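You operate a simulated robot arm through the tools that you are given. There is no shell and no other tool.

Carry out the task below with a simulated robot arm. There is one attempt and no reset: what you move stays moved.

## Task
Shut the upper shelf and roll trolley and cart back in.
Fine: each to within 3 cm of the end of its way; take each brake off first, and put it on again after.

It is judged by the outcome, as a careful person would: the job done as asked, and still so three seconds after it is handed in. It fails if anything else is knocked over, pushed out of place, dropped, spilled or broken.

## Robot
A 6-joint arm with a two-finger gripper, fixed in place. Base frame: the origin is on the floor under the middle of its stand, x ahead of it, y to its left, z up. Readings come in mm, degrees, newtons and seconds.
It reaches about 1417 mm from its shoulder. Its first joint turns from -166.0 to 166.0 degrees. Payload 3.43 kg.
Tool frame: the origin (TCP) lies between the finger pads and is the grasp point; the fingertips stand 20 mm ahead of it; z points along the fingers, y is the line along which they close. The gripper opens to 190 mm; its body begins 248 mm behind the TCP.
Orientation is told as [roll, pitch, yaw] about the base's x, y, z axes, in that order, counted from this pose: with the fingers straight down and closing along the base's y, the tool's x points along the base's -x, its y along +y and its z along -z.

## Interface
- The arm moves only by the tool play_rows. Its argument "commands" is one flat list of numbers, 7 for each row, row after row: the gripper command, from -1 (fully open) to 1 (shut), values between in proportion, then the shift along the base's x, y, z in units of 30 mm (1.0 is 30 mm), then the turn, a rotation vector about the base's x, y, z in units of 5 degrees (1.0 is 5 degrees). In form: [hand, x, y, z, wx, wy, wz, hand, x, y, z, wx, wy, wz, ...]. A call has 1 to 20 rows; each row shifts and turns the commanded pose from where the row before left it. A call with a number of a shift or a turn outside -1 to 1 is refused whole. Rows are played at 5 a second. More than 50 mm and 8.6 degrees between two rows, or a gripper value outside its range, and nothing of the call is played. Where a pose cannot be reached the arm comes as near as it can. A force on the tool above 80 N (or 10 N above the force at the start of the call, whichever is more), or a blocked arm, ends the call early, and 0.2 s more pass. The fingers move at their own pace (about 153 mm/s each) and stop on an object; they squeeze with about 32 N. The grip force told is the motor's: it shows also when the fingers shut on nothing. Time passes only in rows, and 0.2 s behind the last, so rows that do not move let the fingers close. It gives the time, the measured TCP pose, the force on the tool (base axes), the opening and the grip force at its end, in the units of the frame above (readings bear some noise), with the torque about the TCP (base axes, N m) and any sound that the robot's microphone picked up.
- Cameras (640 x 400 px; columns grow to the right, rows downward): "scene" is fixed at [221.4, 649, 1200.3]; the picture's right is [-0.59, -0.81, 0.00], its down [-0.34, 0.25, -0.91] and it looks along [0.73, -0.53, -0.42] (base axes); focal length 253 px, centre (320, 200). "wrist" rides on the gripper at [70, -8, -288] in the tool frame; the picture's right is [0.12, 0.99, 0.00], its down [-0.96, 0.12, -0.25] and it looks along [-0.24, 0.03, 0.97] (tool axes); focal length 261 px, centre (320, 200). There is no depth. A picture from a camera that has moved, and an enlarged one, comes with that camera's place and axes in the base frame and with its lens.
- camera(camera): a new picture of that camera. It takes no simulated time.
- move_column(by): moves the trunk up (or, below 0, down) by that many mm; the arm rides with it, the base frame stays. It gives what a move gives, with no picture.
- inspect(camera, box): a new picture of the part [left, top, right, bottom] of that camera's present view, enlarged. It takes no simulated time.
- close_job(): hands the job in; it is judged then, once.

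Places have to be worked out from the pictures, the camera data and where the tool is seen. Open the gripper and draw the arm clear of the work before you hand the job in, unless the task says otherwise.

The tools are called after ">>>" by a JSON object that holds its "op" and its "data". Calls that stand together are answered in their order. play_rows: Moves the arm, as the interface text tells. Its arguments: {"type":"object","properties":{"commands":{"type":"array"}},"required":["commands"]} The other tools are called the same way: move_column (by) moves the trunk up or down; camera (camera) takes a picture; inspect (camera, box) takes an enlarged picture of a part of a camera's view; close_job () hands the job in.

At the start:

```text
clock: 0.0
ee_pos: [689.3, -152.7, 1197.6]
ee_rot: [0.0, 0.0, 0.0]
ft_force: [0.6, 0.2, -0.1]
moment: [-0.03, -0.01, 0.0]
width: 189.9
grasp_force: 0.0
trunk travel left (down, up): [-200.0, 240.0]
```

scene: 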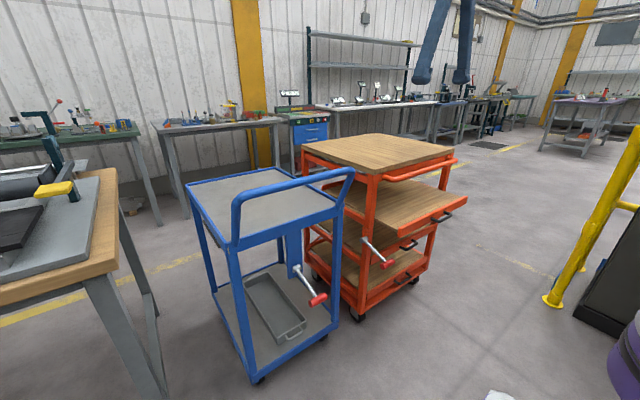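
wrist: 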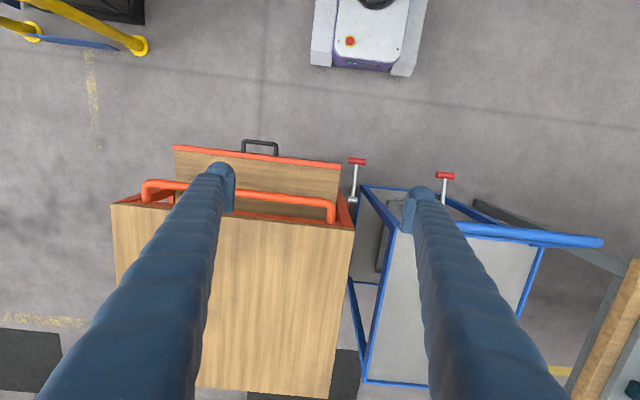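

I start by looking closely at the carts, their brake levers and the pulled-out shelf before moving anything.

>>> {"op": "inspect", "data": {"camera": "scene", "box": [170, 130, 350, 390]}}

>>> {"op": "inspect", "data": {"camera": "scene", "box": [280, 120, 480, 330]}}

>>> {"op": "inspect", "data": {"camera": "wrist", "box": [100, 130, 370, 300]}}

>>> {"op": "inspect", "data": {"camera": "wrist", "box": [330, 140, 640, 400]}}

```text
1.54 times, centred on (260, 260) of scene
camera zoom: at [221.4, 649.0, 1200.3], right [-0.59, -0.81, 0.0], down [-0.34, 0.25, -0.91], along [0.73, -0.53, -0.42], focal length 389 px, centre (412, 108)
```

zoom: 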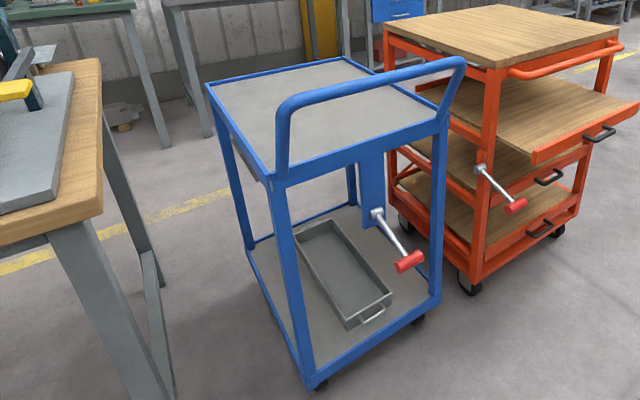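

```text
1.90 times, centred on (380, 225) of scene
camera zoom: at [221.4, 649.0, 1200.3], right [-0.59, -0.81, 0.0], down [-0.34, 0.25, -0.91], along [0.73, -0.53, -0.42], focal length 482 px, centre (206, 152)
```

zoom: 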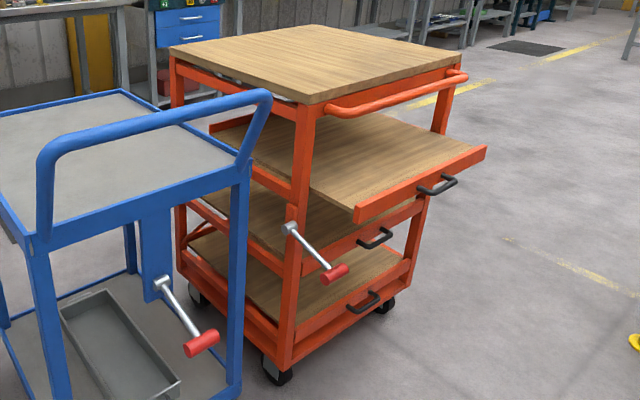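

```text
2.35 times, centred on (235, 215) of wrist
camera zoom: at [618.4, -162.0, 1484.9], right [-0.12, 0.99, 0.0], down [0.96, 0.12, 0.25], along [0.24, 0.03, -0.97], focal length 613 px, centre (520, 165)
```

zoom: 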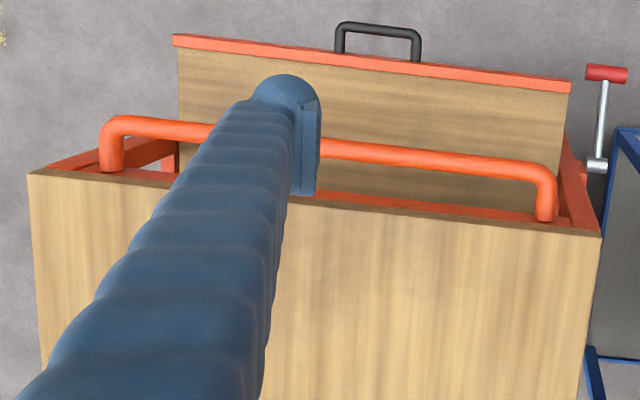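

```text
1.54 times, centred on (485, 270) of wrist
camera zoom: at [618.4, -162.0, 1484.9], right [-0.12, 0.99, 0.0], down [0.96, 0.12, 0.25], along [0.24, 0.03, -0.97], focal length 401 px, centre (66, 92)
```

zoom: 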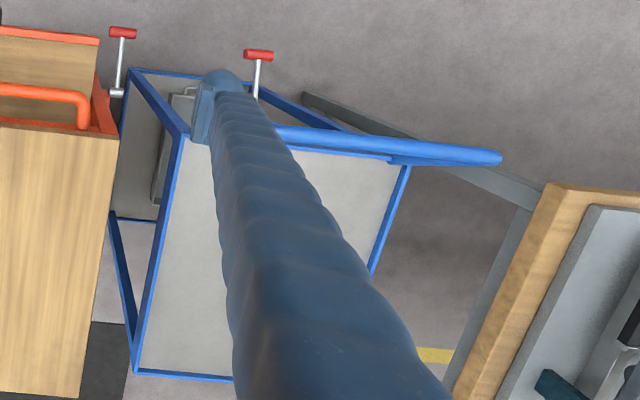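

I want to check how well the stated camera geometry agrees with where the fingertips are seen, and look closer at the levers.

>>> {"op": "inspect", "data": {"camera": "scene", "box": [380, 20, 500, 100]}}

>>> {"op": "inspect", "data": {"camera": "scene", "box": [270, 220, 350, 320]}}

>>> {"op": "inspect", "data": {"camera": "scene", "box": [340, 200, 440, 300]}}

>>> {"op": "inspect", "data": {"camera": "wrist", "box": [330, 140, 480, 240]}}

```text
5.00 times, centred on (440, 60) of scene
camera zoom: at [221.4, 649.0, 1200.3], right [-0.59, -0.81, 0.0], down [-0.34, 0.25, -0.91], along [0.73, -0.53, -0.42], focal length 1265 px, centre (-280, 900)
```

zoom: 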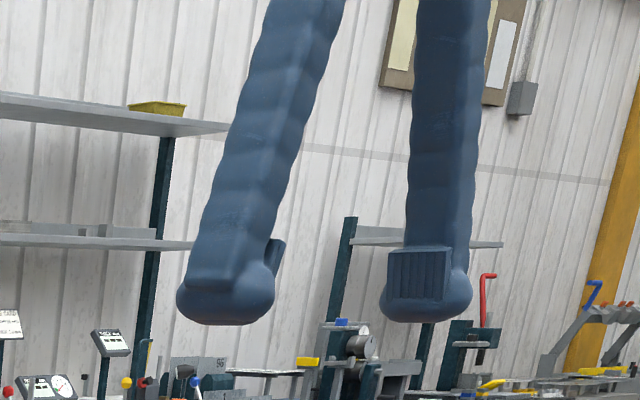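

```text
4.00 times, centred on (310, 270) of scene
camera zoom: at [221.4, 649.0, 1200.3], right [-0.59, -0.81, 0.0], down [-0.34, 0.25, -0.91], along [0.73, -0.53, -0.42], focal length 1012 px, centre (360, -80)
```

zoom: 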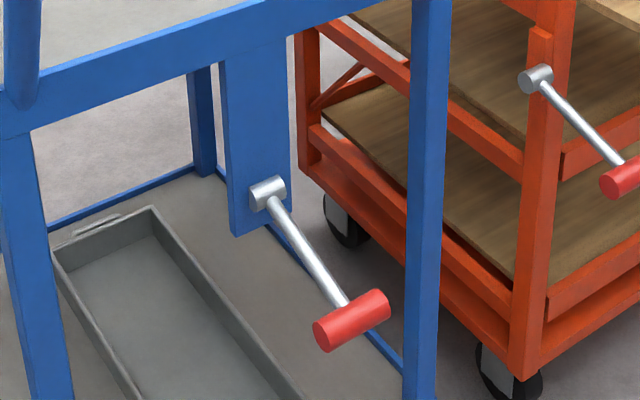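

```text
4.00 times, centred on (390, 250) of scene
camera zoom: at [221.4, 649.0, 1200.3], right [-0.59, -0.81, 0.0], down [-0.34, 0.25, -0.91], along [0.73, -0.53, -0.42], focal length 1012 px, centre (40, 0)
```

zoom: 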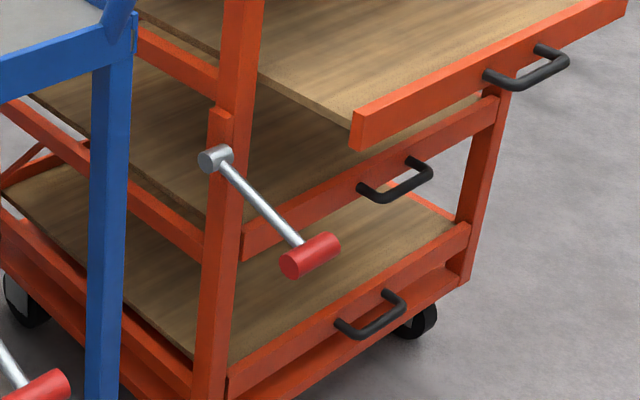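

```text
4.00 times, centred on (405, 190) of wrist
camera zoom: at [618.4, -162.0, 1484.9], right [-0.12, 0.99, 0.0], down [0.96, 0.12, 0.25], along [0.24, 0.03, -0.97], focal length 1043 px, centre (-20, 240)
```

zoom: 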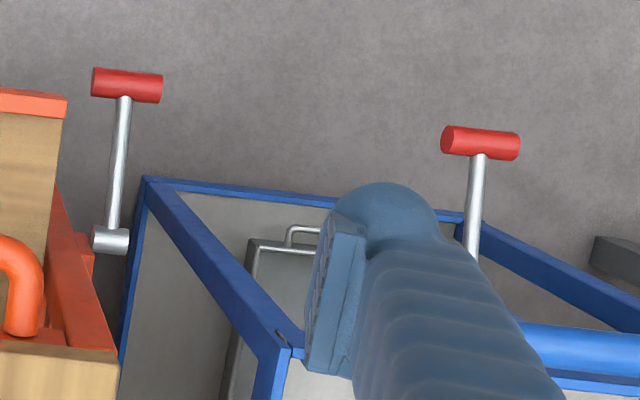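

The levers both look hinged about the sideways axis, with T-bars at about (697,-22,569) for orange and (711,298,565) for blue, and the upper shelf's lip stands out to about x=700, z=665–698. I tilt the tool 45° forward, close the fingers and draw back in front of the orange cart for a better look.

>>> {"op": "play_rows", "data": {"commands": [1, -0.5, -0.7, 0, 0, -1, 0, 1, -0.5, -0.7, 0, 0, -1, 0, 1, -0.5, -0.7, 0, 0, -1, 0, 1, -0.5, -0.7, 0, 0, -1, 0, 1, -0.5, -0.7, 0, 0, -1, 0, 1, -0.5, -0.7, 0, 0, -1, 0, 1, -0.5, -0.7, 0, 0, -1, 0, 1, -0.5, -0.7, 0, 0, -1, 0, 1, -0.5, -0.7, 0, 0, -1, 0, 1, 0, 0, 0, 0, 0, 0]}}

>>> {"op": "camera", "data": {"camera": "wrist"}}

>>> {"op": "camera", "data": {"camera": "scene"}}

```text
clock: 2.2
ee_pos: [553.7, -341.1, 1197.0]
ee_rot: [0.0, -45.1, -0.1]
ft_force: [-0.3, -0.1, 0.0]
moment: [0.06, -0.02, 0.05]
width: 0.0
grasp_force: 32.0
trunk travel left (down, up): [-200.0, 240.0]
```

```text
taken
camera wrist: at [298.1, -350.8, 1350.6], right [-0.08, 0.99, -0.08], down [0.5, 0.11, 0.86], along [0.86, 0.03, -0.51], focal length 261 px, centre (320, 200)
```

wrist: 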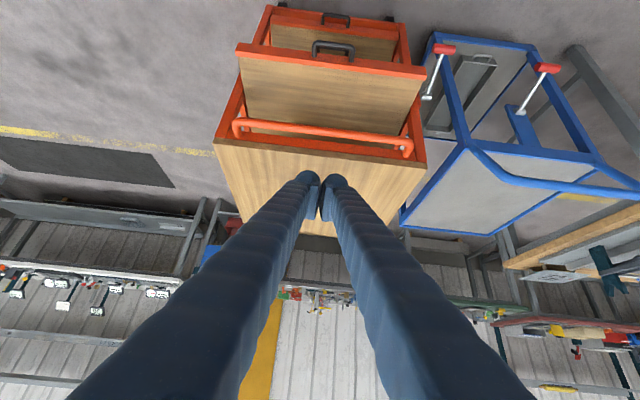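

```text
taken
```

scene: 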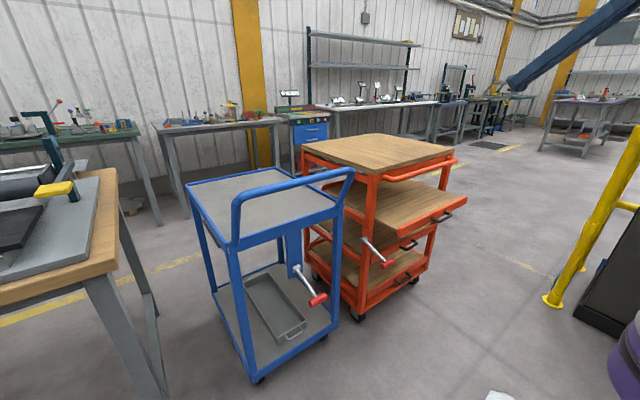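

The tilted pose is reached and the wrist view (upside down) shows the shelf lip with its black handle in the middle. I inspect it enlarged to fix the lip's height and place.

>>> {"op": "inspect", "data": {"camera": "wrist", "box": [210, 0, 450, 150]}}

>>> {"op": "inspect", "data": {"camera": "wrist", "box": [400, 20, 640, 170]}}

```text
2.67 times, centred on (330, 75) of wrist
camera zoom: at [298.1, -350.8, 1350.6], right [-0.08, 0.99, -0.08], down [0.5, 0.11, 0.86], along [0.86, 0.03, -0.51], focal length 695 px, centre (293, 533)
```

zoom: 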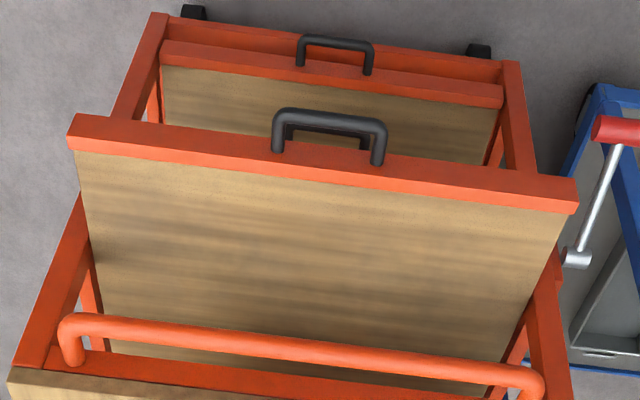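

```text
2.67 times, centred on (520, 95) of wrist
camera zoom: at [298.1, -350.8, 1350.6], right [-0.08, 0.99, -0.08], down [0.5, 0.11, 0.86], along [0.86, 0.03, -0.51], focal length 695 px, centre (-213, 480)
```

zoom: 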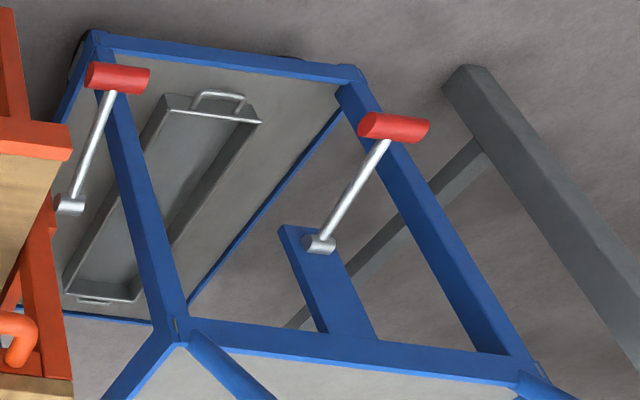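

Lip runs y≈-584…-85, z≈652…698, front at x≈703, with the handle at y≈-335±57. I open the fingers wide to straddle the handle and lower the tool in front of the lip.

>>> {"op": "play_rows", "data": {"commands": [-1, 0, 0.2, -0.97, 0, 0, 0, -1, 0, 0, -0.97, 0, 0, 0, -1, 0, 0, -0.97, 0, 0, 0, -1, 0, 0, -0.97, 0, 0, 0, -1, 0, 0, -0.97, 0, 0, 0, -1, 0, 0, -0.97, 0, 0, 0, -1, 0, 0, -0.97, 0, 0, 0, -1, 0, 0, -0.97, 0, 0, 0, -1, 0, 0, -0.97, 0, 0, 0, -1, 0, 0, -0.97, 0, 0, 0, -1, 0, 0, -0.97, 0, 0, 0, -1, 0, 0, -0.97, 0, 0, 0, -1, 0, 0, -0.97, 0, 0, 0, -1, 0, 0, -0.97, 0, 0, 0, -1, 0, 0, -0.97, 0, 0, 0, -1, 0, 0, -0.97, 0, 0, 0, -1, 0, 0, -0.97, 0, 0, 0, -1, 0, 0, -0.97, 0, 0, 0]}}

>>> {"op": "camera", "data": {"camera": "wrist"}}

>>> {"op": "camera", "data": {"camera": "scene"}}

```text
clock: 6.0
ee_pos: [629.6, -461.4, 813.4]
ee_rot: [1.4, -44.4, -0.5]
ft_force: [0.1, 0.9, -0.5]
moment: [0.01, 0.02, -0.01]
width: 189.8
grasp_force: 0.2
out of reach, approached as far as the arm can: row 8, 9, 10, 11, 12, 13, 14, 15, 16, 17, 18
trunk travel left (down, up): [-200.0, 240.0]
```

```text
taken
camera wrist: at [376.7, -474.2, 967.4], right [-0.09, 0.99, -0.07], down [0.51, 0.1, 0.85], along [0.85, 0.04, -0.52], focal length 261 px, centre (320, 200)
```

wrist: 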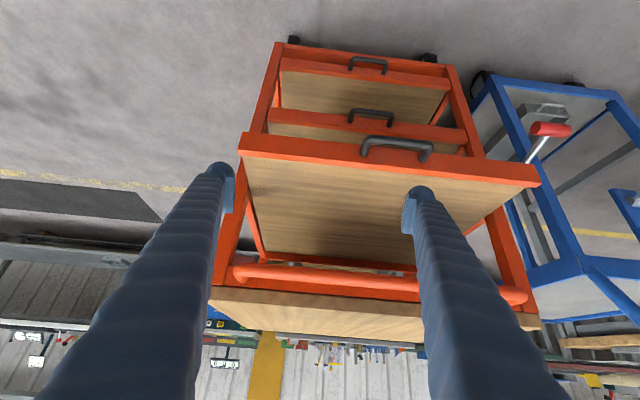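

```text
taken
```

scene: 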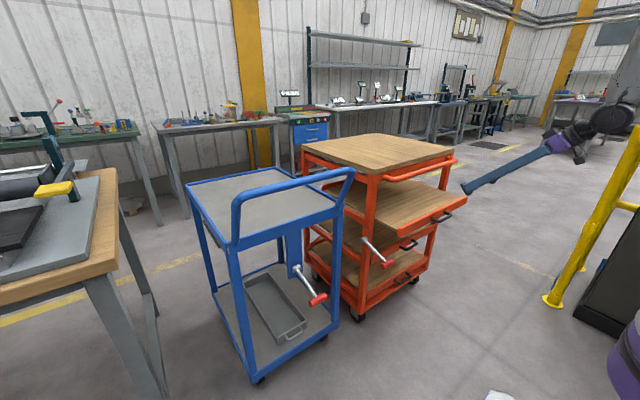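

The arm ran out of its inner workspace and slid to (630,-461,813), clear of everything. I raise and draw it back a little first, so that I can then lower the trunk safely.

>>> {"op": "play_rows", "data": {"commands": [-1, 0, 0, 0, 0, 0, 0, -1, 0, 0, 0.9, 0, 0, 0, -1, 0, 0, 0.9, 0, 0, 0, -1, 0, 0, 0.9, 0, 0, 0, -1, 0, 0, 0.9, 0, 0, 0]}}

```text
clock: 7.2
ee_pos: [628.7, -460.0, 920.4]
ee_rot: [0.0, -45.0, 0.0]
ft_force: [0.3, -0.1, -0.7]
moment: [0.06, -0.02, 0.02]
width: 190.0
grasp_force: 0.0
trunk travel left (down, up): [-200.0, 240.0]
```

The commanded pose restarts from where the arm actually stopped, good. I move to about (600,-335,1010) and then lower the trunk by 200 mm.

>>> {"op": "play_rows", "data": {"commands": [-1, -0.2, 0.834, 0.6, 0, 0, 0, -1, -0.2, 0.834, 0.6, 0, 0, 0, -1, -0.2, 0.834, 0.6, 0, 0, 0, -1, -0.2, 0.834, 0.6, 0, 0, 0, -1, -0.2, 0.834, 0.6, 0, 0, 0, -1, 0, 0, 0, 0, 0, 0]}}

>>> {"op": "move_column", "data": {"by": -200}}

>>> {"op": "camera", "data": {"camera": "wrist"}}

>>> {"op": "camera", "data": {"camera": "scene"}}

```text
clock: 8.6
ee_pos: [599.6, -334.4, 1011.4]
ee_rot: [-0.2, -45.0, -0.1]
ft_force: [0.2, 0.8, 0.6]
moment: [-0.08, 0.05, -0.07]
width: 190.0
grasp_force: 0.0
trunk travel left (down, up): [-200.0, 240.0]
```

```text
clock: 10.8
ee_pos: [600.9, -336.0, 812.1]
ee_rot: [0.0, -45.0, 0.0]
ft_force: [-0.7, 0.4, -0.1]
moment: [0.02, -0.03, 0.0]
width: 190.0
grasp_force: 0.0
trunk travel left (down, up): [0.0, 440.0]
```

```text
taken
camera wrist: at [346.1, -343.8, 964.7], right [-0.08, 0.99, -0.08], down [0.51, 0.12, 0.85], along [0.86, 0.03, -0.51], focal length 261 px, centre (320, 200)
```

wrist: 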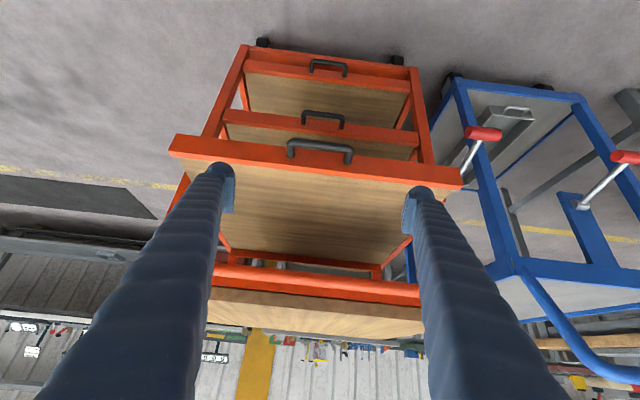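

```text
taken
```

scene: 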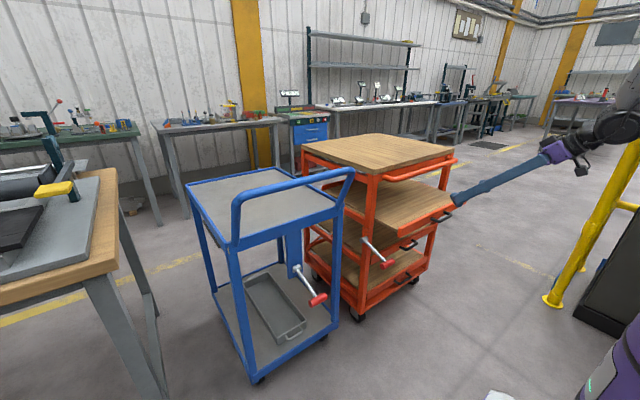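

The tool is at (601,-336,812), centred on the shelf. I lower it to lip height z≈677 in front of the lip.

>>> {"op": "play_rows", "data": {"commands": [-1, 0, 0, -0.9, 0, 0, 0, -1, 0, 0, -0.9, 0, 0, 0, -1, 0, 0, -0.9, 0, 0, 0, -1, 0, 0, -0.9, 0, 0, 0, -1, 0, 0, -0.9, 0, 0, 0, -1, 0, 0, 0, 0, 0, 0]}}

>>> {"op": "camera", "data": {"camera": "wrist"}}

>>> {"op": "inspect", "data": {"camera": "scene", "box": [340, 120, 600, 290]}}

```text
clock: 12.2
ee_pos: [621.6, -362.4, 715.4]
ee_rot: [1.4, -44.3, -0.8]
ft_force: [0.7, 0.1, -0.7]
moment: [0.02, -0.05, -0.03]
width: 190.0
grasp_force: 0.0
out of reach, approached as far as the arm can: row 3, 4, 5
trunk travel left (down, up): [0.0, 440.0]
```

```text
taken
camera wrist: at [368.9, -375.2, 871.9], right [-0.09, 0.99, -0.07], down [0.51, 0.1, 0.85], along [0.85, 0.04, -0.52], focal length 261 px, centre (320, 200)
```

wrist: 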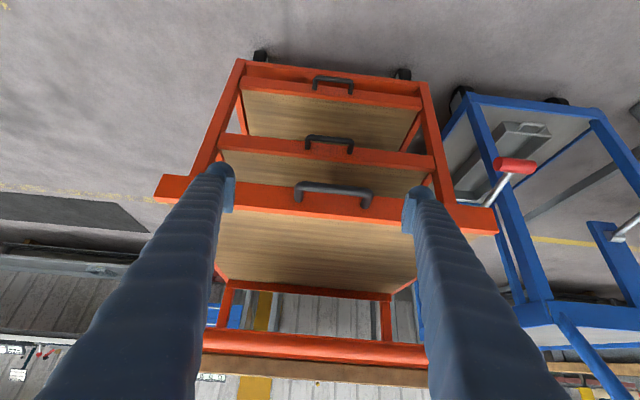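

```text
2.35 times, centred on (470, 205) of scene
camera zoom: at [221.4, 649.0, 1200.3], right [-0.59, -0.81, 0.0], down [-0.34, 0.25, -0.91], along [0.73, -0.53, -0.42], focal length 596 px, centre (-33, 188)
```

zoom: 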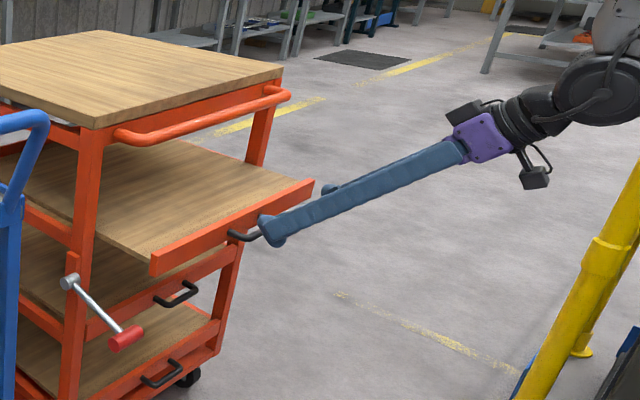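

The inner workspace limit eases as I move out, so I go diagonally: first out to about (652,-335,705), then down and forward toward the lip.

>>> {"op": "play_rows", "data": {"commands": [-1, 0.5, 0.45, 0, 0, 0, 0, -1, 0.5, 0.45, -0.2, 0, 0, 0, -1, 0.2, 0, -0.4, 0, 0, 0, -1, 0.2, 0, -0.4, 0, 0, 0, -1, 0, 0, 0, 0, 0, 0]}}

>>> {"op": "inspect", "data": {"camera": "scene", "box": [400, 150, 560, 250]}}

>>> {"op": "camera", "data": {"camera": "wrist"}}

```text
clock: 13.4
ee_pos: [674.3, -349.7, 704.5]
ee_rot: [0.6, -44.6, -0.4]
ft_force: [0.4, 0.6, 0.0]
moment: [-0.01, -0.01, -0.02]
width: 190.0
grasp_force: 0.1
out of reach, approached as far as the arm can: row 1, 2, 3, 4
trunk travel left (down, up): [0.0, 440.0]
```

```text
4.00 times, centred on (480, 200) of scene
camera zoom: at [221.4, 649.0, 1200.3], right [-0.59, -0.81, 0.0], down [-0.34, 0.25, -0.91], along [0.73, -0.53, -0.42], focal length 1012 px, centre (-320, 200)
```

zoom: 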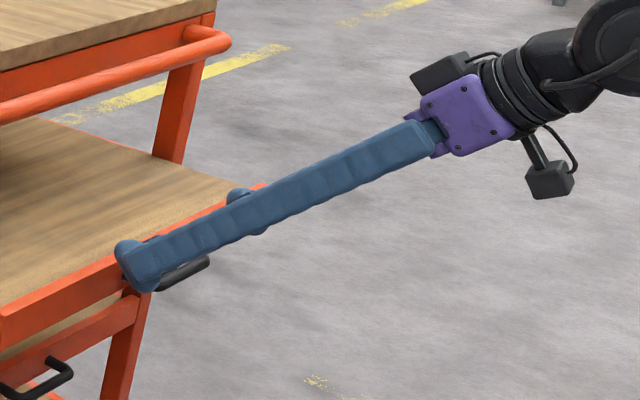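

```text
taken
camera wrist: at [420.9, -360.7, 859.3], right [-0.09, 0.99, -0.07], down [0.51, 0.11, 0.85], along [0.86, 0.04, -0.52], focal length 261 px, centre (320, 200)
```

wrist: 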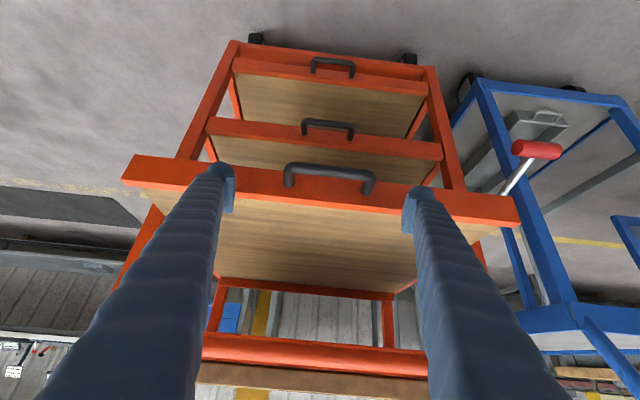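

The tips are just in front of and slightly too high on the lip (z=704, no contact yet). I back off a little and make the tool steeper (30° tilt) so that lower heights become reachable.

>>> {"op": "play_rows", "data": {"commands": [-1, -0.4, 0.2, 0.3, 0, 0.8, 0, -1, -0.4, 0.2, 0, 0, 0.8, 0, -1, 0, 0, 0, 0, 0.8, 0, -1, 0, 0, -0.3, 0, 0.8, 0, -1, 0, 0, -0.3, 0, 0, 0, -1, 0, 0, -0.4, 0, 0, 0, -1, 0, 0, 0, 0, 0, 0]}}

>>> {"op": "inspect", "data": {"camera": "scene", "box": [400, 150, 560, 250]}}

```text
clock: 15.0
ee_pos: [650.0, -339.2, 683.4]
ee_rot: [0.0, -28.8, 0.1]
ft_force: [-0.3, -0.3, 0.1]
moment: [-0.04, 0.01, -0.02]
width: 190.1
grasp_force: 0.1
trunk travel left (down, up): [0.0, 440.0]
```

```text
4.00 times, centred on (480, 200) of scene
camera zoom: at [221.4, 649.0, 1200.3], right [-0.59, -0.81, 0.0], down [-0.34, 0.25, -0.91], along [0.73, -0.53, -0.42], focal length 1012 px, centre (-320, 200)
```

zoom: 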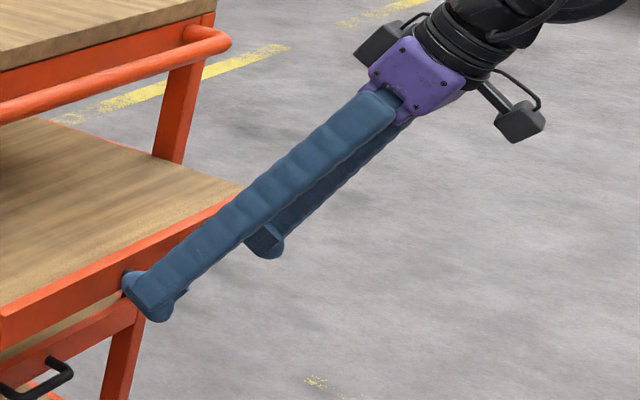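

The tips are now level with the lip's face. I push forward in +x, slowly leaning the tool back toward 40° for more room under the push bar.

>>> {"op": "play_rows", "data": {"commands": [-1, 0.5, 0, -0.1, 0, 0, 0, -1, 0.5, 0, -0.1, 0, 0, 0, -1, 0.5, 0, 0, 0, -0.4, 0, -1, 0.5, 0, 0, 0, -0.4, 0, -1, 0.5, 0, 0, 0, -0.4, 0, -1, 0.5, 0, 0, 0, -0.4, 0, -1, 0.5, 0, 0, 0, -0.4, 0, -1, 0.5, 0, 0, 0, -0.4, 0]}}

>>> {"op": "camera", "data": {"camera": "scene"}}

>>> {"op": "camera", "data": {"camera": "wrist"}}

```text
clock: 16.8
ee_pos: [770.8, -339.9, 677.4]
ee_rot: [0.0, -40.9, 0.0]
ft_force: [0.0, -0.1, 0.8]
moment: [-0.06, -0.02, -0.03]
width: 190.0
grasp_force: 0.1
trunk travel left (down, up): [0.0, 440.0]
```

```text
taken
```

scene: 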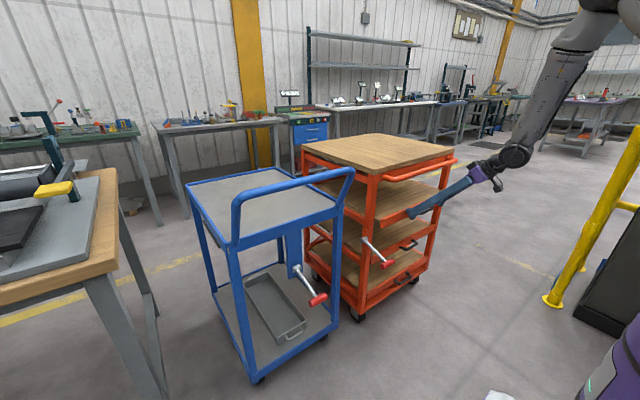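

```text
taken
camera wrist: at [528.7, -349.0, 848.2], right [-0.09, 0.99, -0.08], down [0.56, 0.12, 0.82], along [0.82, 0.03, -0.57], focal length 261 px, centre (320, 200)
```

wrist: 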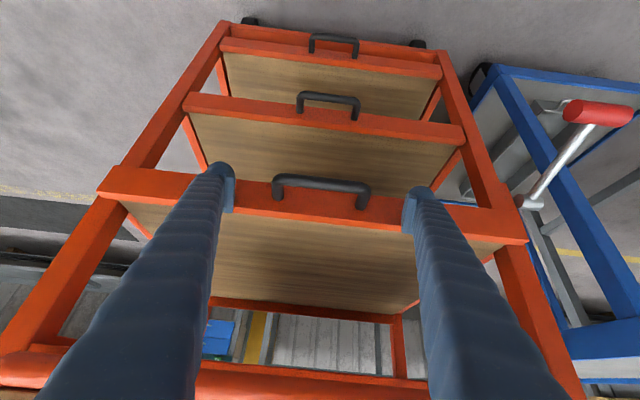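

The shelf slides in easily and the lip is near the posts. I continue in small steps until it meets its stop.

>>> {"op": "play_rows", "data": {"commands": [-1, 0.25, 0, 0, 0, 0, 0, -1, 0.25, 0, 0, 0, 0, 0, -1, 0.25, 0, 0, 0, 0, 0, -1, 0, 0, 0, 0, 0, 0]}}

>>> {"op": "inspect", "data": {"camera": "scene", "box": [340, 130, 500, 250]}}

>>> {"op": "camera", "data": {"camera": "wrist"}}

```text
clock: 17.8
ee_pos: [794.1, -340.8, 676.5]
ee_rot: [0.0, -41.0, 0.0]
ft_force: [0.8, 0.3, -0.2]
moment: [0.0, 0.0, -0.03]
width: 189.9
grasp_force: 0.1
trunk travel left (down, up): [0.0, 440.0]
```

```text
3.33 times, centred on (420, 190) of scene
camera zoom: at [221.4, 649.0, 1200.3], right [-0.59, -0.81, 0.0], down [-0.34, 0.25, -0.91], along [0.73, -0.53, -0.42], focal length 844 px, centre (-13, 233)
```

zoom: 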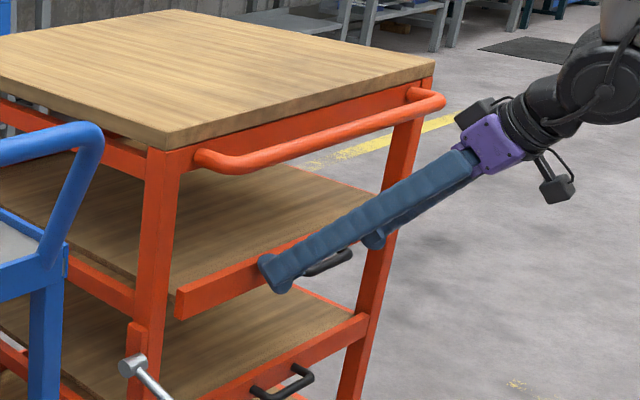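

```text
taken
camera wrist: at [550.9, -349.2, 847.3], right [-0.09, 0.99, -0.08], down [0.56, 0.12, 0.82], along [0.82, 0.03, -0.57], focal length 261 px, centre (320, 200)
```

wrist: 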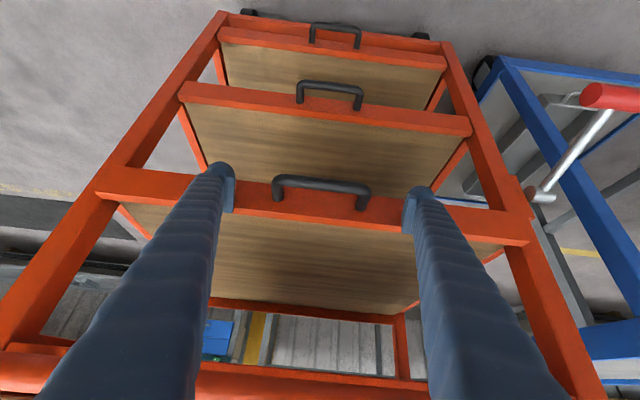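

No stop force yet and the lip still seems slightly proud of the posts. I continue in 6 mm steps until the force rises.

>>> {"op": "play_rows", "data": {"commands": [-1, 0.2, 0, 0, 0, 0, 0, -1, 0.2, 0, 0, 0, 0, 0, -1, 0.2, 0, 0, 0, 0, 0, -1, 0.2, 0, 0, 0, 0, 0, -1, 0.2, 0, 0, 0, 0, 0, -1, 0, 0, 0, 0, 0, 0]}}

>>> {"op": "inspect", "data": {"camera": "scene", "box": [340, 130, 500, 250]}}

>>> {"op": "camera", "data": {"camera": "wrist"}}

```text
clock: 19.3
ee_pos: [815.1, -339.3, 673.6]
ee_rot: [0.0, -40.3, -0.1]
ft_force: [-28.9, 2.0, 12.5]
moment: [0.13, -0.57, 0.8]
width: 190.2
grasp_force: 0.1
trunk travel left (down, up): [0.0, 440.0]
stopped in row 6: the force on the tool passed its limit at 81 N (the readings are from after the stop); the commanded pose is now the measured one
```

```text
3.33 times, centred on (420, 190) of scene
camera zoom: at [221.4, 649.0, 1200.3], right [-0.59, -0.81, 0.0], down [-0.34, 0.25, -0.91], along [0.73, -0.53, -0.42], focal length 844 px, centre (-13, 233)
```

zoom: 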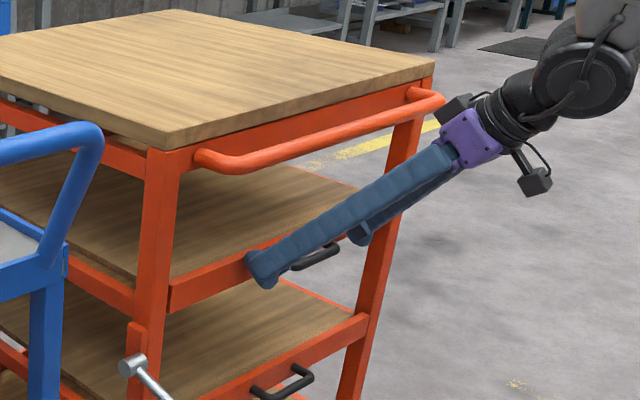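

```text
taken
camera wrist: at [573.4, -348.5, 848.1], right [-0.09, 0.99, -0.08], down [0.57, 0.11, 0.81], along [0.81, 0.03, -0.58], focal length 261 px, centre (320, 200)
```

wrist: 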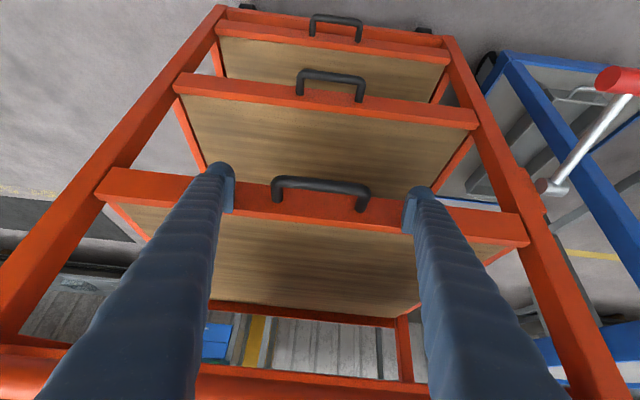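

The shelf met its stop (81 N) and its lip is now flush with the posts. I back straight out and then rise clear, in front of the cart.

>>> {"op": "play_rows", "data": {"commands": [-1, -0.3, 0, 0, 0, 0, 0, -1, -0.7, 0, 0, 0, 0, 0, -1, -0.7, 0, 0, 0, 0, 0, -1, -0.7, 0, 0, 0, 0, 0, -1, -0.7, 0, 0.2, 0, 0, 0, -1, -0.7, 0, 0.5, 0, 0, 0, -1, -0.7, 0, 0.8, 0, 0, 0, -1, 0, 0, 1, 0, 0, 0, -1, 0, 0, 1, 0, 0, 0, -1, 0, 0, 1, 0, 0, 0, -1, 0, 0, 1, 0, 0, 0, -1, 0, 0, 1, 0, 0, 0]}}

>>> {"op": "camera", "data": {"camera": "scene"}}

>>> {"op": "camera", "data": {"camera": "wrist"}}

```text
clock: 21.9
ee_pos: [683.6, -339.1, 870.5]
ee_rot: [-0.1, -40.4, -0.1]
ft_force: [0.2, -0.6, 0.1]
moment: [0.05, -0.01, 0.0]
width: 189.9
grasp_force: 0.0
trunk travel left (down, up): [0.0, 440.0]
```

```text
taken
```

scene: 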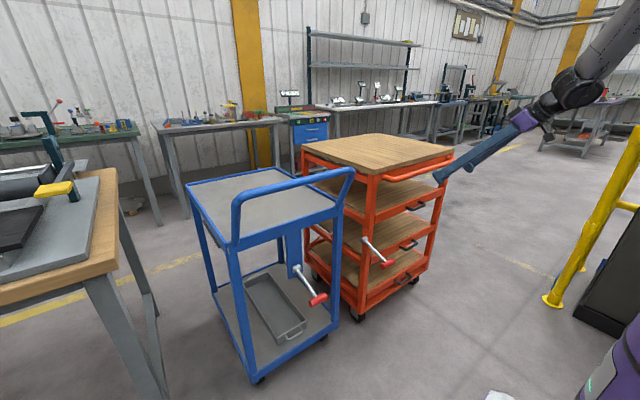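

```text
taken
camera wrist: at [442.8, -347.0, 1043.5], right [-0.09, 0.99, -0.08], down [0.57, 0.11, 0.81], along [0.81, 0.03, -0.58], focal length 261 px, centre (320, 200)
```

wrist: 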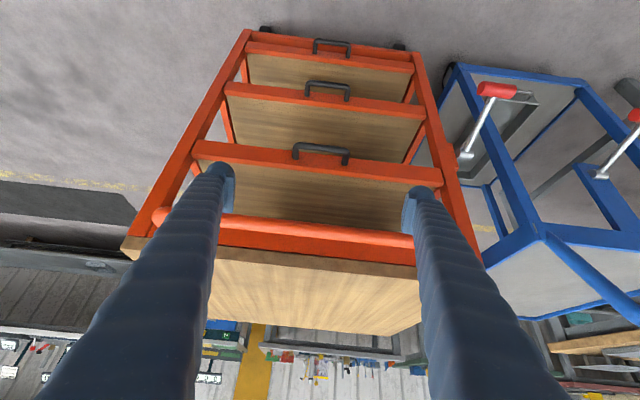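

The shelf is shut and the cart has stayed in place. Next I go over to the blue trolley, moving sideways in front of both carts at z≈870 while steepening the tool to about 25° of tilt.

>>> {"op": "play_rows", "data": {"commands": [-0.37, -0.3, 0.9, 0, 0, 0.15, 0, -0.37, -0.3, 0.97, 0, 0, 0.15, 0, -0.37, -0.3, 0.97, 0, 0, 0.15, 0, -0.37, -0.3, 0.97, 0, 0, 0.15, 0, -0.37, -0.2, 0.97, 0, 0, 0.15, 0, -0.37, 0, 0.97, 0, 0, 0.15, 0, -0.37, 0, 0.97, 0, 0, 0.15, 0, -0.37, 0, 0.97, 0, 0, 0.15, 0, -0.37, 0, 0.97, 0, 0, 0.15, 0, -0.37, 0, 0.97, 0, 0, 0.15, 0, -0.37, 0, 0.97, 0, 0, 0.15, 0, -0.37, 0, 0.97, 0, 0, 0.15, 0, -0.37, 0, 0.97, 0, 0, 0.15, 0, -0.37, 0, 0.97, 0, 0, 0.15, 0, -0.37, 0, 0.97, 0, 0, 0.15, 0, -0.37, 0, 0.97, 0, 0, 0.15, 0, -0.37, 0, 0.97, 0, 0, 0.15, 0, -0.37, 0, 0.97, 0, 0, 0.15, 0, -0.37, 0, 0.97, 0, 0, 0.15, 0, -0.37, 0, 0.97, 0, 0, 0.15, 0]}}

>>> {"op": "camera", "data": {"camera": "wrist"}}

>>> {"op": "camera", "data": {"camera": "scene"}}

```text
clock: 26.1
ee_pos: [640.8, 241.9, 869.2]
ee_rot: [0.0, -25.3, 0.0]
ft_force: [0.0, -0.9, 0.5]
moment: [0.06, 0.01, 0.04]
width: 130.2
grasp_force: 0.3
out of reach, approached as far as the arm can: row 12, 13
trunk travel left (down, up): [0.0, 440.0]
```

```text
taken
camera wrist: at [452.5, 233.9, 1099.1], right [-0.11, 0.99, -0.05], down [0.76, 0.12, 0.64], along [0.64, 0.03, -0.77], focal length 261 px, centre (320, 200)
```

wrist: 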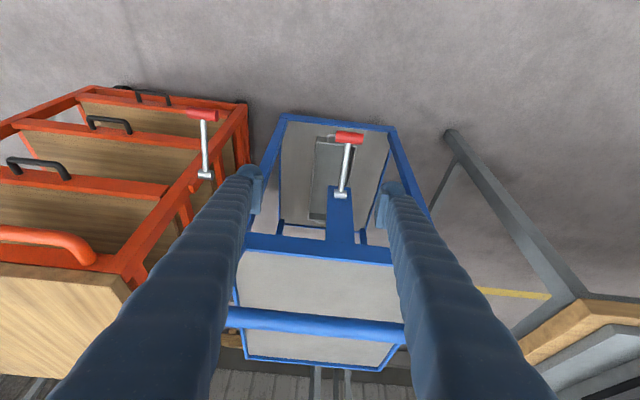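

```text
taken
```

scene: 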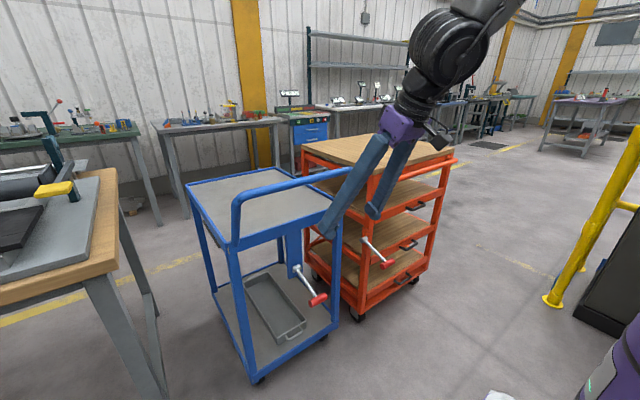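

The view confirms the blue T-bar at about (706,298,565). I move to a pre-grasp point some 120 mm back along the tool axis from it.

>>> {"op": "play_rows", "data": {"commands": [-0.37, 0.08, 0.37, -0.5, 0, 0, 0, -0.37, 0.08, 0.5, -0.6, 0, 0, 0, -0.37, 0.08, 0.5, -0.8, 0, 0, 0, -0.37, 0.08, 0.5, -0.9, 0, 0, 0, -0.37, 0.08, 0, -0.9, 0, 0, 0, -0.37, 0.08, 0, -0.9, 0, 0, 0, -0.37, 0.08, 0, -0.9, 0, 0, 0, -0.37, 0.08, 0, -0.9, 0, 0, 0, -0.37, 0, 0, 0, 0, 0, 0]}}

>>> {"op": "camera", "data": {"camera": "wrist"}}

>>> {"op": "inspect", "data": {"camera": "scene", "box": [200, 130, 440, 330]}}

```text
clock: 28.1
ee_pos: [659.3, 296.8, 677.1]
ee_rot: [0.1, -25.5, -0.2]
ft_force: [0.7, 0.2, -0.9]
moment: [0.0, 0.02, -0.02]
width: 130.3
grasp_force: 0.0
trunk travel left (down, up): [0.0, 440.0]
```

```text
taken
camera wrist: at [470.0, 288.9, 906.7], right [-0.11, 0.99, -0.05], down [0.76, 0.11, 0.64], along [0.64, 0.03, -0.77], focal length 261 px, centre (320, 200)
```

wrist: 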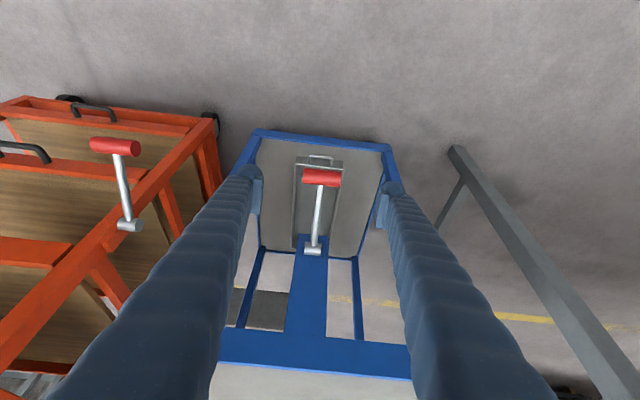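

```text
2.00 times, centred on (320, 230) of scene
camera zoom: at [221.4, 649.0, 1200.3], right [-0.59, -0.81, 0.0], down [-0.34, 0.25, -0.91], along [0.73, -0.53, -0.42], focal length 506 px, centre (320, 140)
```

zoom: 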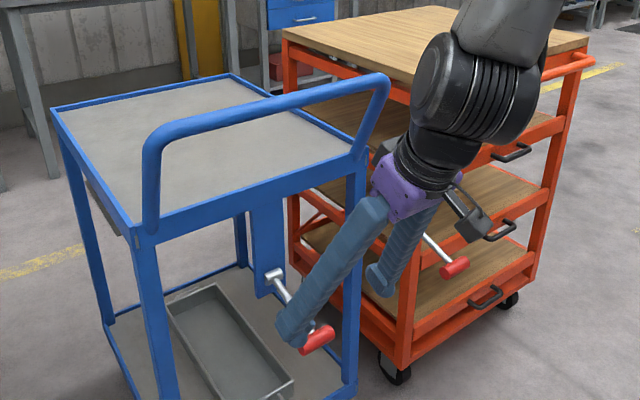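

The T-bar sits centred between the open fingers. I move down along the tool axis onto it, then close on its two ends.

>>> {"op": "play_rows", "data": {"commands": [-0.37, 0.3, 0, -0.74, 0, 0, 0, -0.37, 0.3, 0, -0.74, 0, 0, 0, -0.37, 0.3, 0, -0.74, 0, 0, 0, -0.37, 0.3, 0, -0.74, 0, 0, 0, -0.37, 0.3, 0, -0.74, 0, 0, 0, -0.37, 0, 0, 0, 0, 0, 0]}}

>>> {"op": "camera", "data": {"camera": "wrist"}}

>>> {"op": "inspect", "data": {"camera": "scene", "box": [250, 200, 410, 320]}}

```text
clock: 29.5
ee_pos: [705.0, 297.1, 564.9]
ee_rot: [0.0, -25.4, -0.1]
ft_force: [-0.5, -0.2, -0.4]
moment: [0.01, 0.01, 0.01]
width: 130.0
grasp_force: 0.0
trunk travel left (down, up): [0.0, 440.0]
```

```text
taken
camera wrist: at [516.3, 288.4, 794.6], right [-0.11, 0.99, -0.05], down [0.76, 0.11, 0.64], along [0.64, 0.03, -0.77], focal length 261 px, centre (320, 200)
```

wrist: 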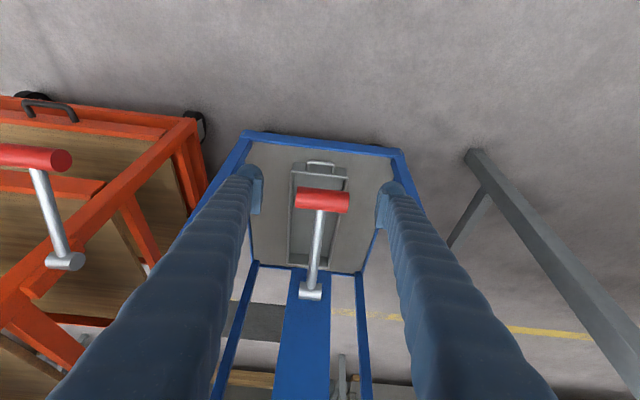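

```text
3.33 times, centred on (330, 260) of scene
camera zoom: at [221.4, 649.0, 1200.3], right [-0.59, -0.81, 0.0], down [-0.34, 0.25, -0.91], along [0.73, -0.53, -0.42], focal length 844 px, centre (287, 0)
```

zoom: 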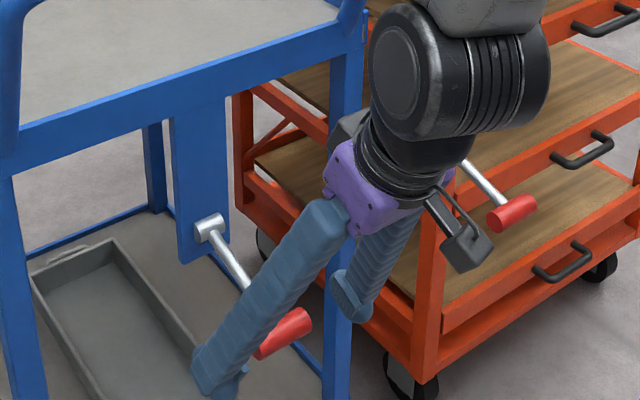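

TCP coincides with the T-bar in the wrist view. I close the fingers on its ends.

>>> {"op": "play_rows", "data": {"commands": [0, 0, 0, 0, 0, 0, 0, 1, 0, 0, 0, 0, 0, 0, 1, 0, 0, 0, 0, 0, 0, 1, 0, 0, 0, 0, 0, 0]}}

>>> {"op": "camera", "data": {"camera": "wrist"}}

>>> {"op": "inspect", "data": {"camera": "scene", "box": [250, 200, 410, 320]}}

```text
clock: 30.5
ee_pos: [703.5, 299.4, 566.4]
ee_rot: [0.0, -25.3, 0.0]
ft_force: [-0.8, 40.4, -1.8]
moment: [0.51, 0.23, 0.21]
width: 58.8
grasp_force: 44.9
trunk travel left (down, up): [0.0, 440.0]
```

```text
taken
camera wrist: at [516.0, 290.5, 794.9], right [-0.11, 0.99, -0.05], down [0.76, 0.12, 0.64], along [0.64, 0.03, -0.77], focal length 261 px, centre (320, 200)
```

wrist: 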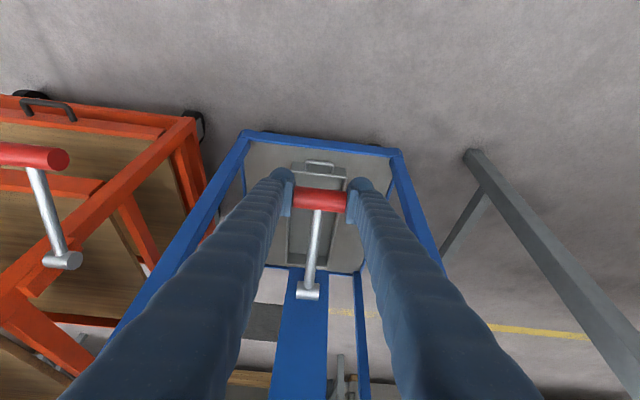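

```text
3.33 times, centred on (330, 260) of scene
camera zoom: at [221.4, 649.0, 1200.3], right [-0.59, -0.81, 0.0], down [-0.34, 0.25, -0.91], along [0.73, -0.53, -0.42], focal length 844 px, centre (287, 0)
```

zoom: 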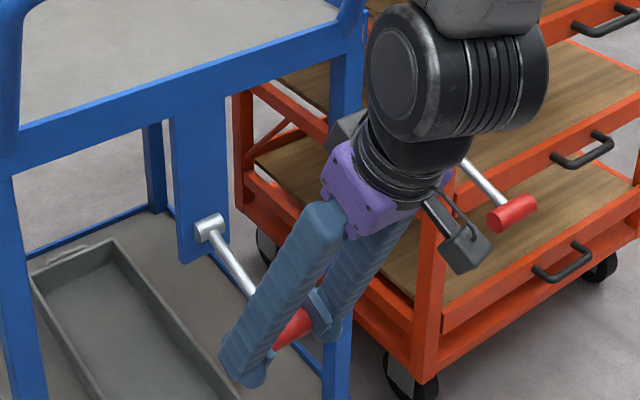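

The T-bar is held (58.8 mm), with a sideways bias of 40 N since it sits a bit further to +y. I shift y by +4 mm to relieve this, then try a small upward move along the lever's arc.

>>> {"op": "play_rows", "data": {"commands": [1, 0, 0.13, 0, 0, 0, 0, 1, 0, 0, 0, 0, 0, 0]}}

>>> {"op": "play_rows", "data": {"commands": [1, -0.03, 0, 0.13, 0, 0, 0, 1, -0.04, 0, 0.13, 0, 0, 0, 1, 0, 0, 0, 0, 0, 0]}}

```text
clock: 31.1
ee_pos: [705.3, 299.6, 564.5]
ee_rot: [0.0, -25.5, -0.1]
ft_force: [-2.4, 6.6, 3.2]
moment: [-0.45, -0.75, 0.65]
width: 59.0
grasp_force: 45.2
trunk travel left (down, up): [0.0, 440.0]
```

```text
clock: 31.9
ee_pos: [701.4, 300.2, 572.3]
ee_rot: [-0.1, -25.3, 0.0]
ft_force: [2.9, 0.2, -10.8]
moment: [0.0, 1.34, -0.21]
width: 58.9
grasp_force: 45.4
trunk travel left (down, up): [0.0, 440.0]
```

It moved up about 8 mm with only ~11 N of resistance. I continue a bit further along the arc and look whether the lever follows.

>>> {"op": "play_rows", "data": {"commands": [1, -0.05, 0, 0.2, 0, 0, 0, 1, -0.05, 0, 0.2, 0, 0, 0, 1, -0.04, 0, 0.2, 0, 0, 0, 1, 0, 0, 0, 0, 0, 0]}}

>>> {"op": "camera", "data": {"camera": "wrist"}}

>>> {"op": "inspect", "data": {"camera": "scene", "box": [250, 200, 410, 320]}}

```text
clock: 32.9
ee_pos: [699.8, 299.6, 590.5]
ee_rot: [0.1, -25.4, -0.1]
ft_force: [-2.4, -3.9, -9.5]
moment: [-0.14, 0.93, -0.14]
width: 58.8
grasp_force: 44.6
trunk travel left (down, up): [0.0, 440.0]
```

```text
taken
camera wrist: at [510.9, 291.6, 820.7], right [-0.11, 0.99, -0.05], down [0.76, 0.11, 0.64], along [0.64, 0.03, -0.77], focal length 261 px, centre (320, 200)
```

wrist: 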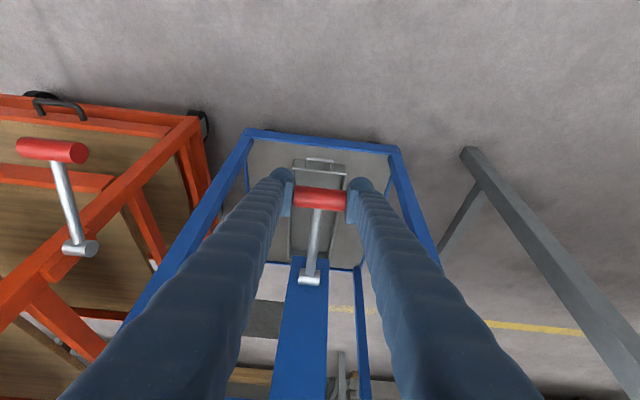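

```text
3.33 times, centred on (330, 260) of scene
camera zoom: at [221.4, 649.0, 1200.3], right [-0.59, -0.81, 0.0], down [-0.34, 0.25, -0.91], along [0.73, -0.53, -0.42], focal length 844 px, centre (287, 0)
```

zoom: 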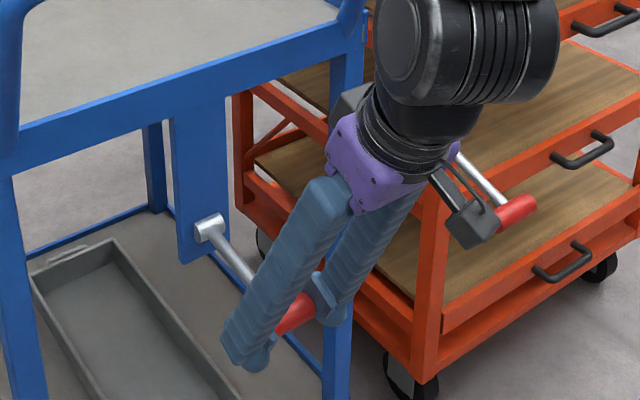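

The lever follows upward, so up is the free direction. I continue along the arc and watch for a click or a stop.

>>> {"op": "play_rows", "data": {"commands": [1, -0.03, 0, 0.5, 0, 0, 0, 1, 0.03, 0, 0.47, 0, 0, 0, 1, 0.07, 0, 0.47, 0, 0, 0, 1, 0, 0, 0, 0, 0, 0]}}

```text
clock: 33.9
ee_pos: [703.2, 299.9, 635.3]
ee_rot: [0.0, -25.5, 0.0]
ft_force: [-2.6, -15.6, -4.5]
moment: [-0.16, 0.63, -0.08]
width: 59.1
grasp_force: 45.1
trunk travel left (down, up): [0.0, 440.0]
```

>>> {"op": "play_rows", "data": {"commands": [1, 0.12, -0.05, 0.46, 0, 0, 0, 1, 0.17, 0, 0.44, 0, 0, 0, 1, 0.21, 0, 0.42, 0, 0, 0, 1, 0, 0, 0, 0, 0, 0]}}

>>> {"op": "camera", "data": {"camera": "wrist"}}

>>> {"op": "inspect", "data": {"camera": "scene", "box": [250, 180, 410, 300]}}

```text
clock: 34.9
ee_pos: [716.4, 300.4, 673.7]
ee_rot: [0.0, -25.3, 0.0]
ft_force: [-3.0, 7.7, -32.0]
moment: [0.05, -0.11, -0.16]
width: 56.7
grasp_force: 44.9
trunk travel left (down, up): [0.0, 440.0]
```

```text
taken
camera wrist: at [529.0, 291.1, 902.8], right [-0.11, 0.99, -0.05], down [0.76, 0.12, 0.63], along [0.64, 0.03, -0.77], focal length 261 px, centre (320, 200)
```

wrist: 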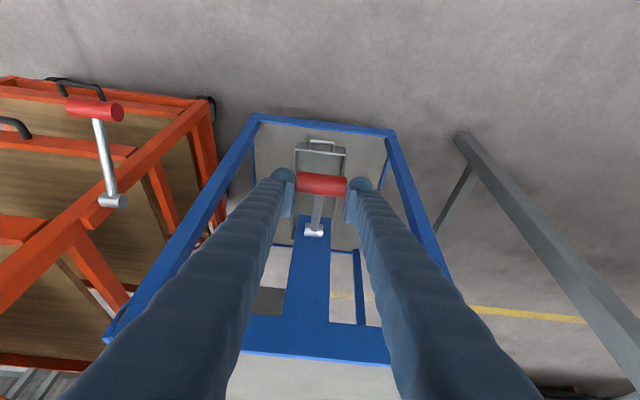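

```text
3.33 times, centred on (330, 240) of scene
camera zoom: at [221.4, 649.0, 1200.3], right [-0.59, -0.81, 0.0], down [-0.34, 0.25, -0.91], along [0.73, -0.53, -0.42], focal length 844 px, centre (287, 67)
```

zoom: 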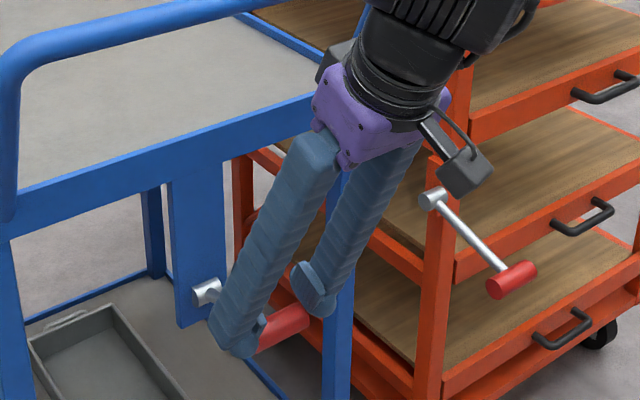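

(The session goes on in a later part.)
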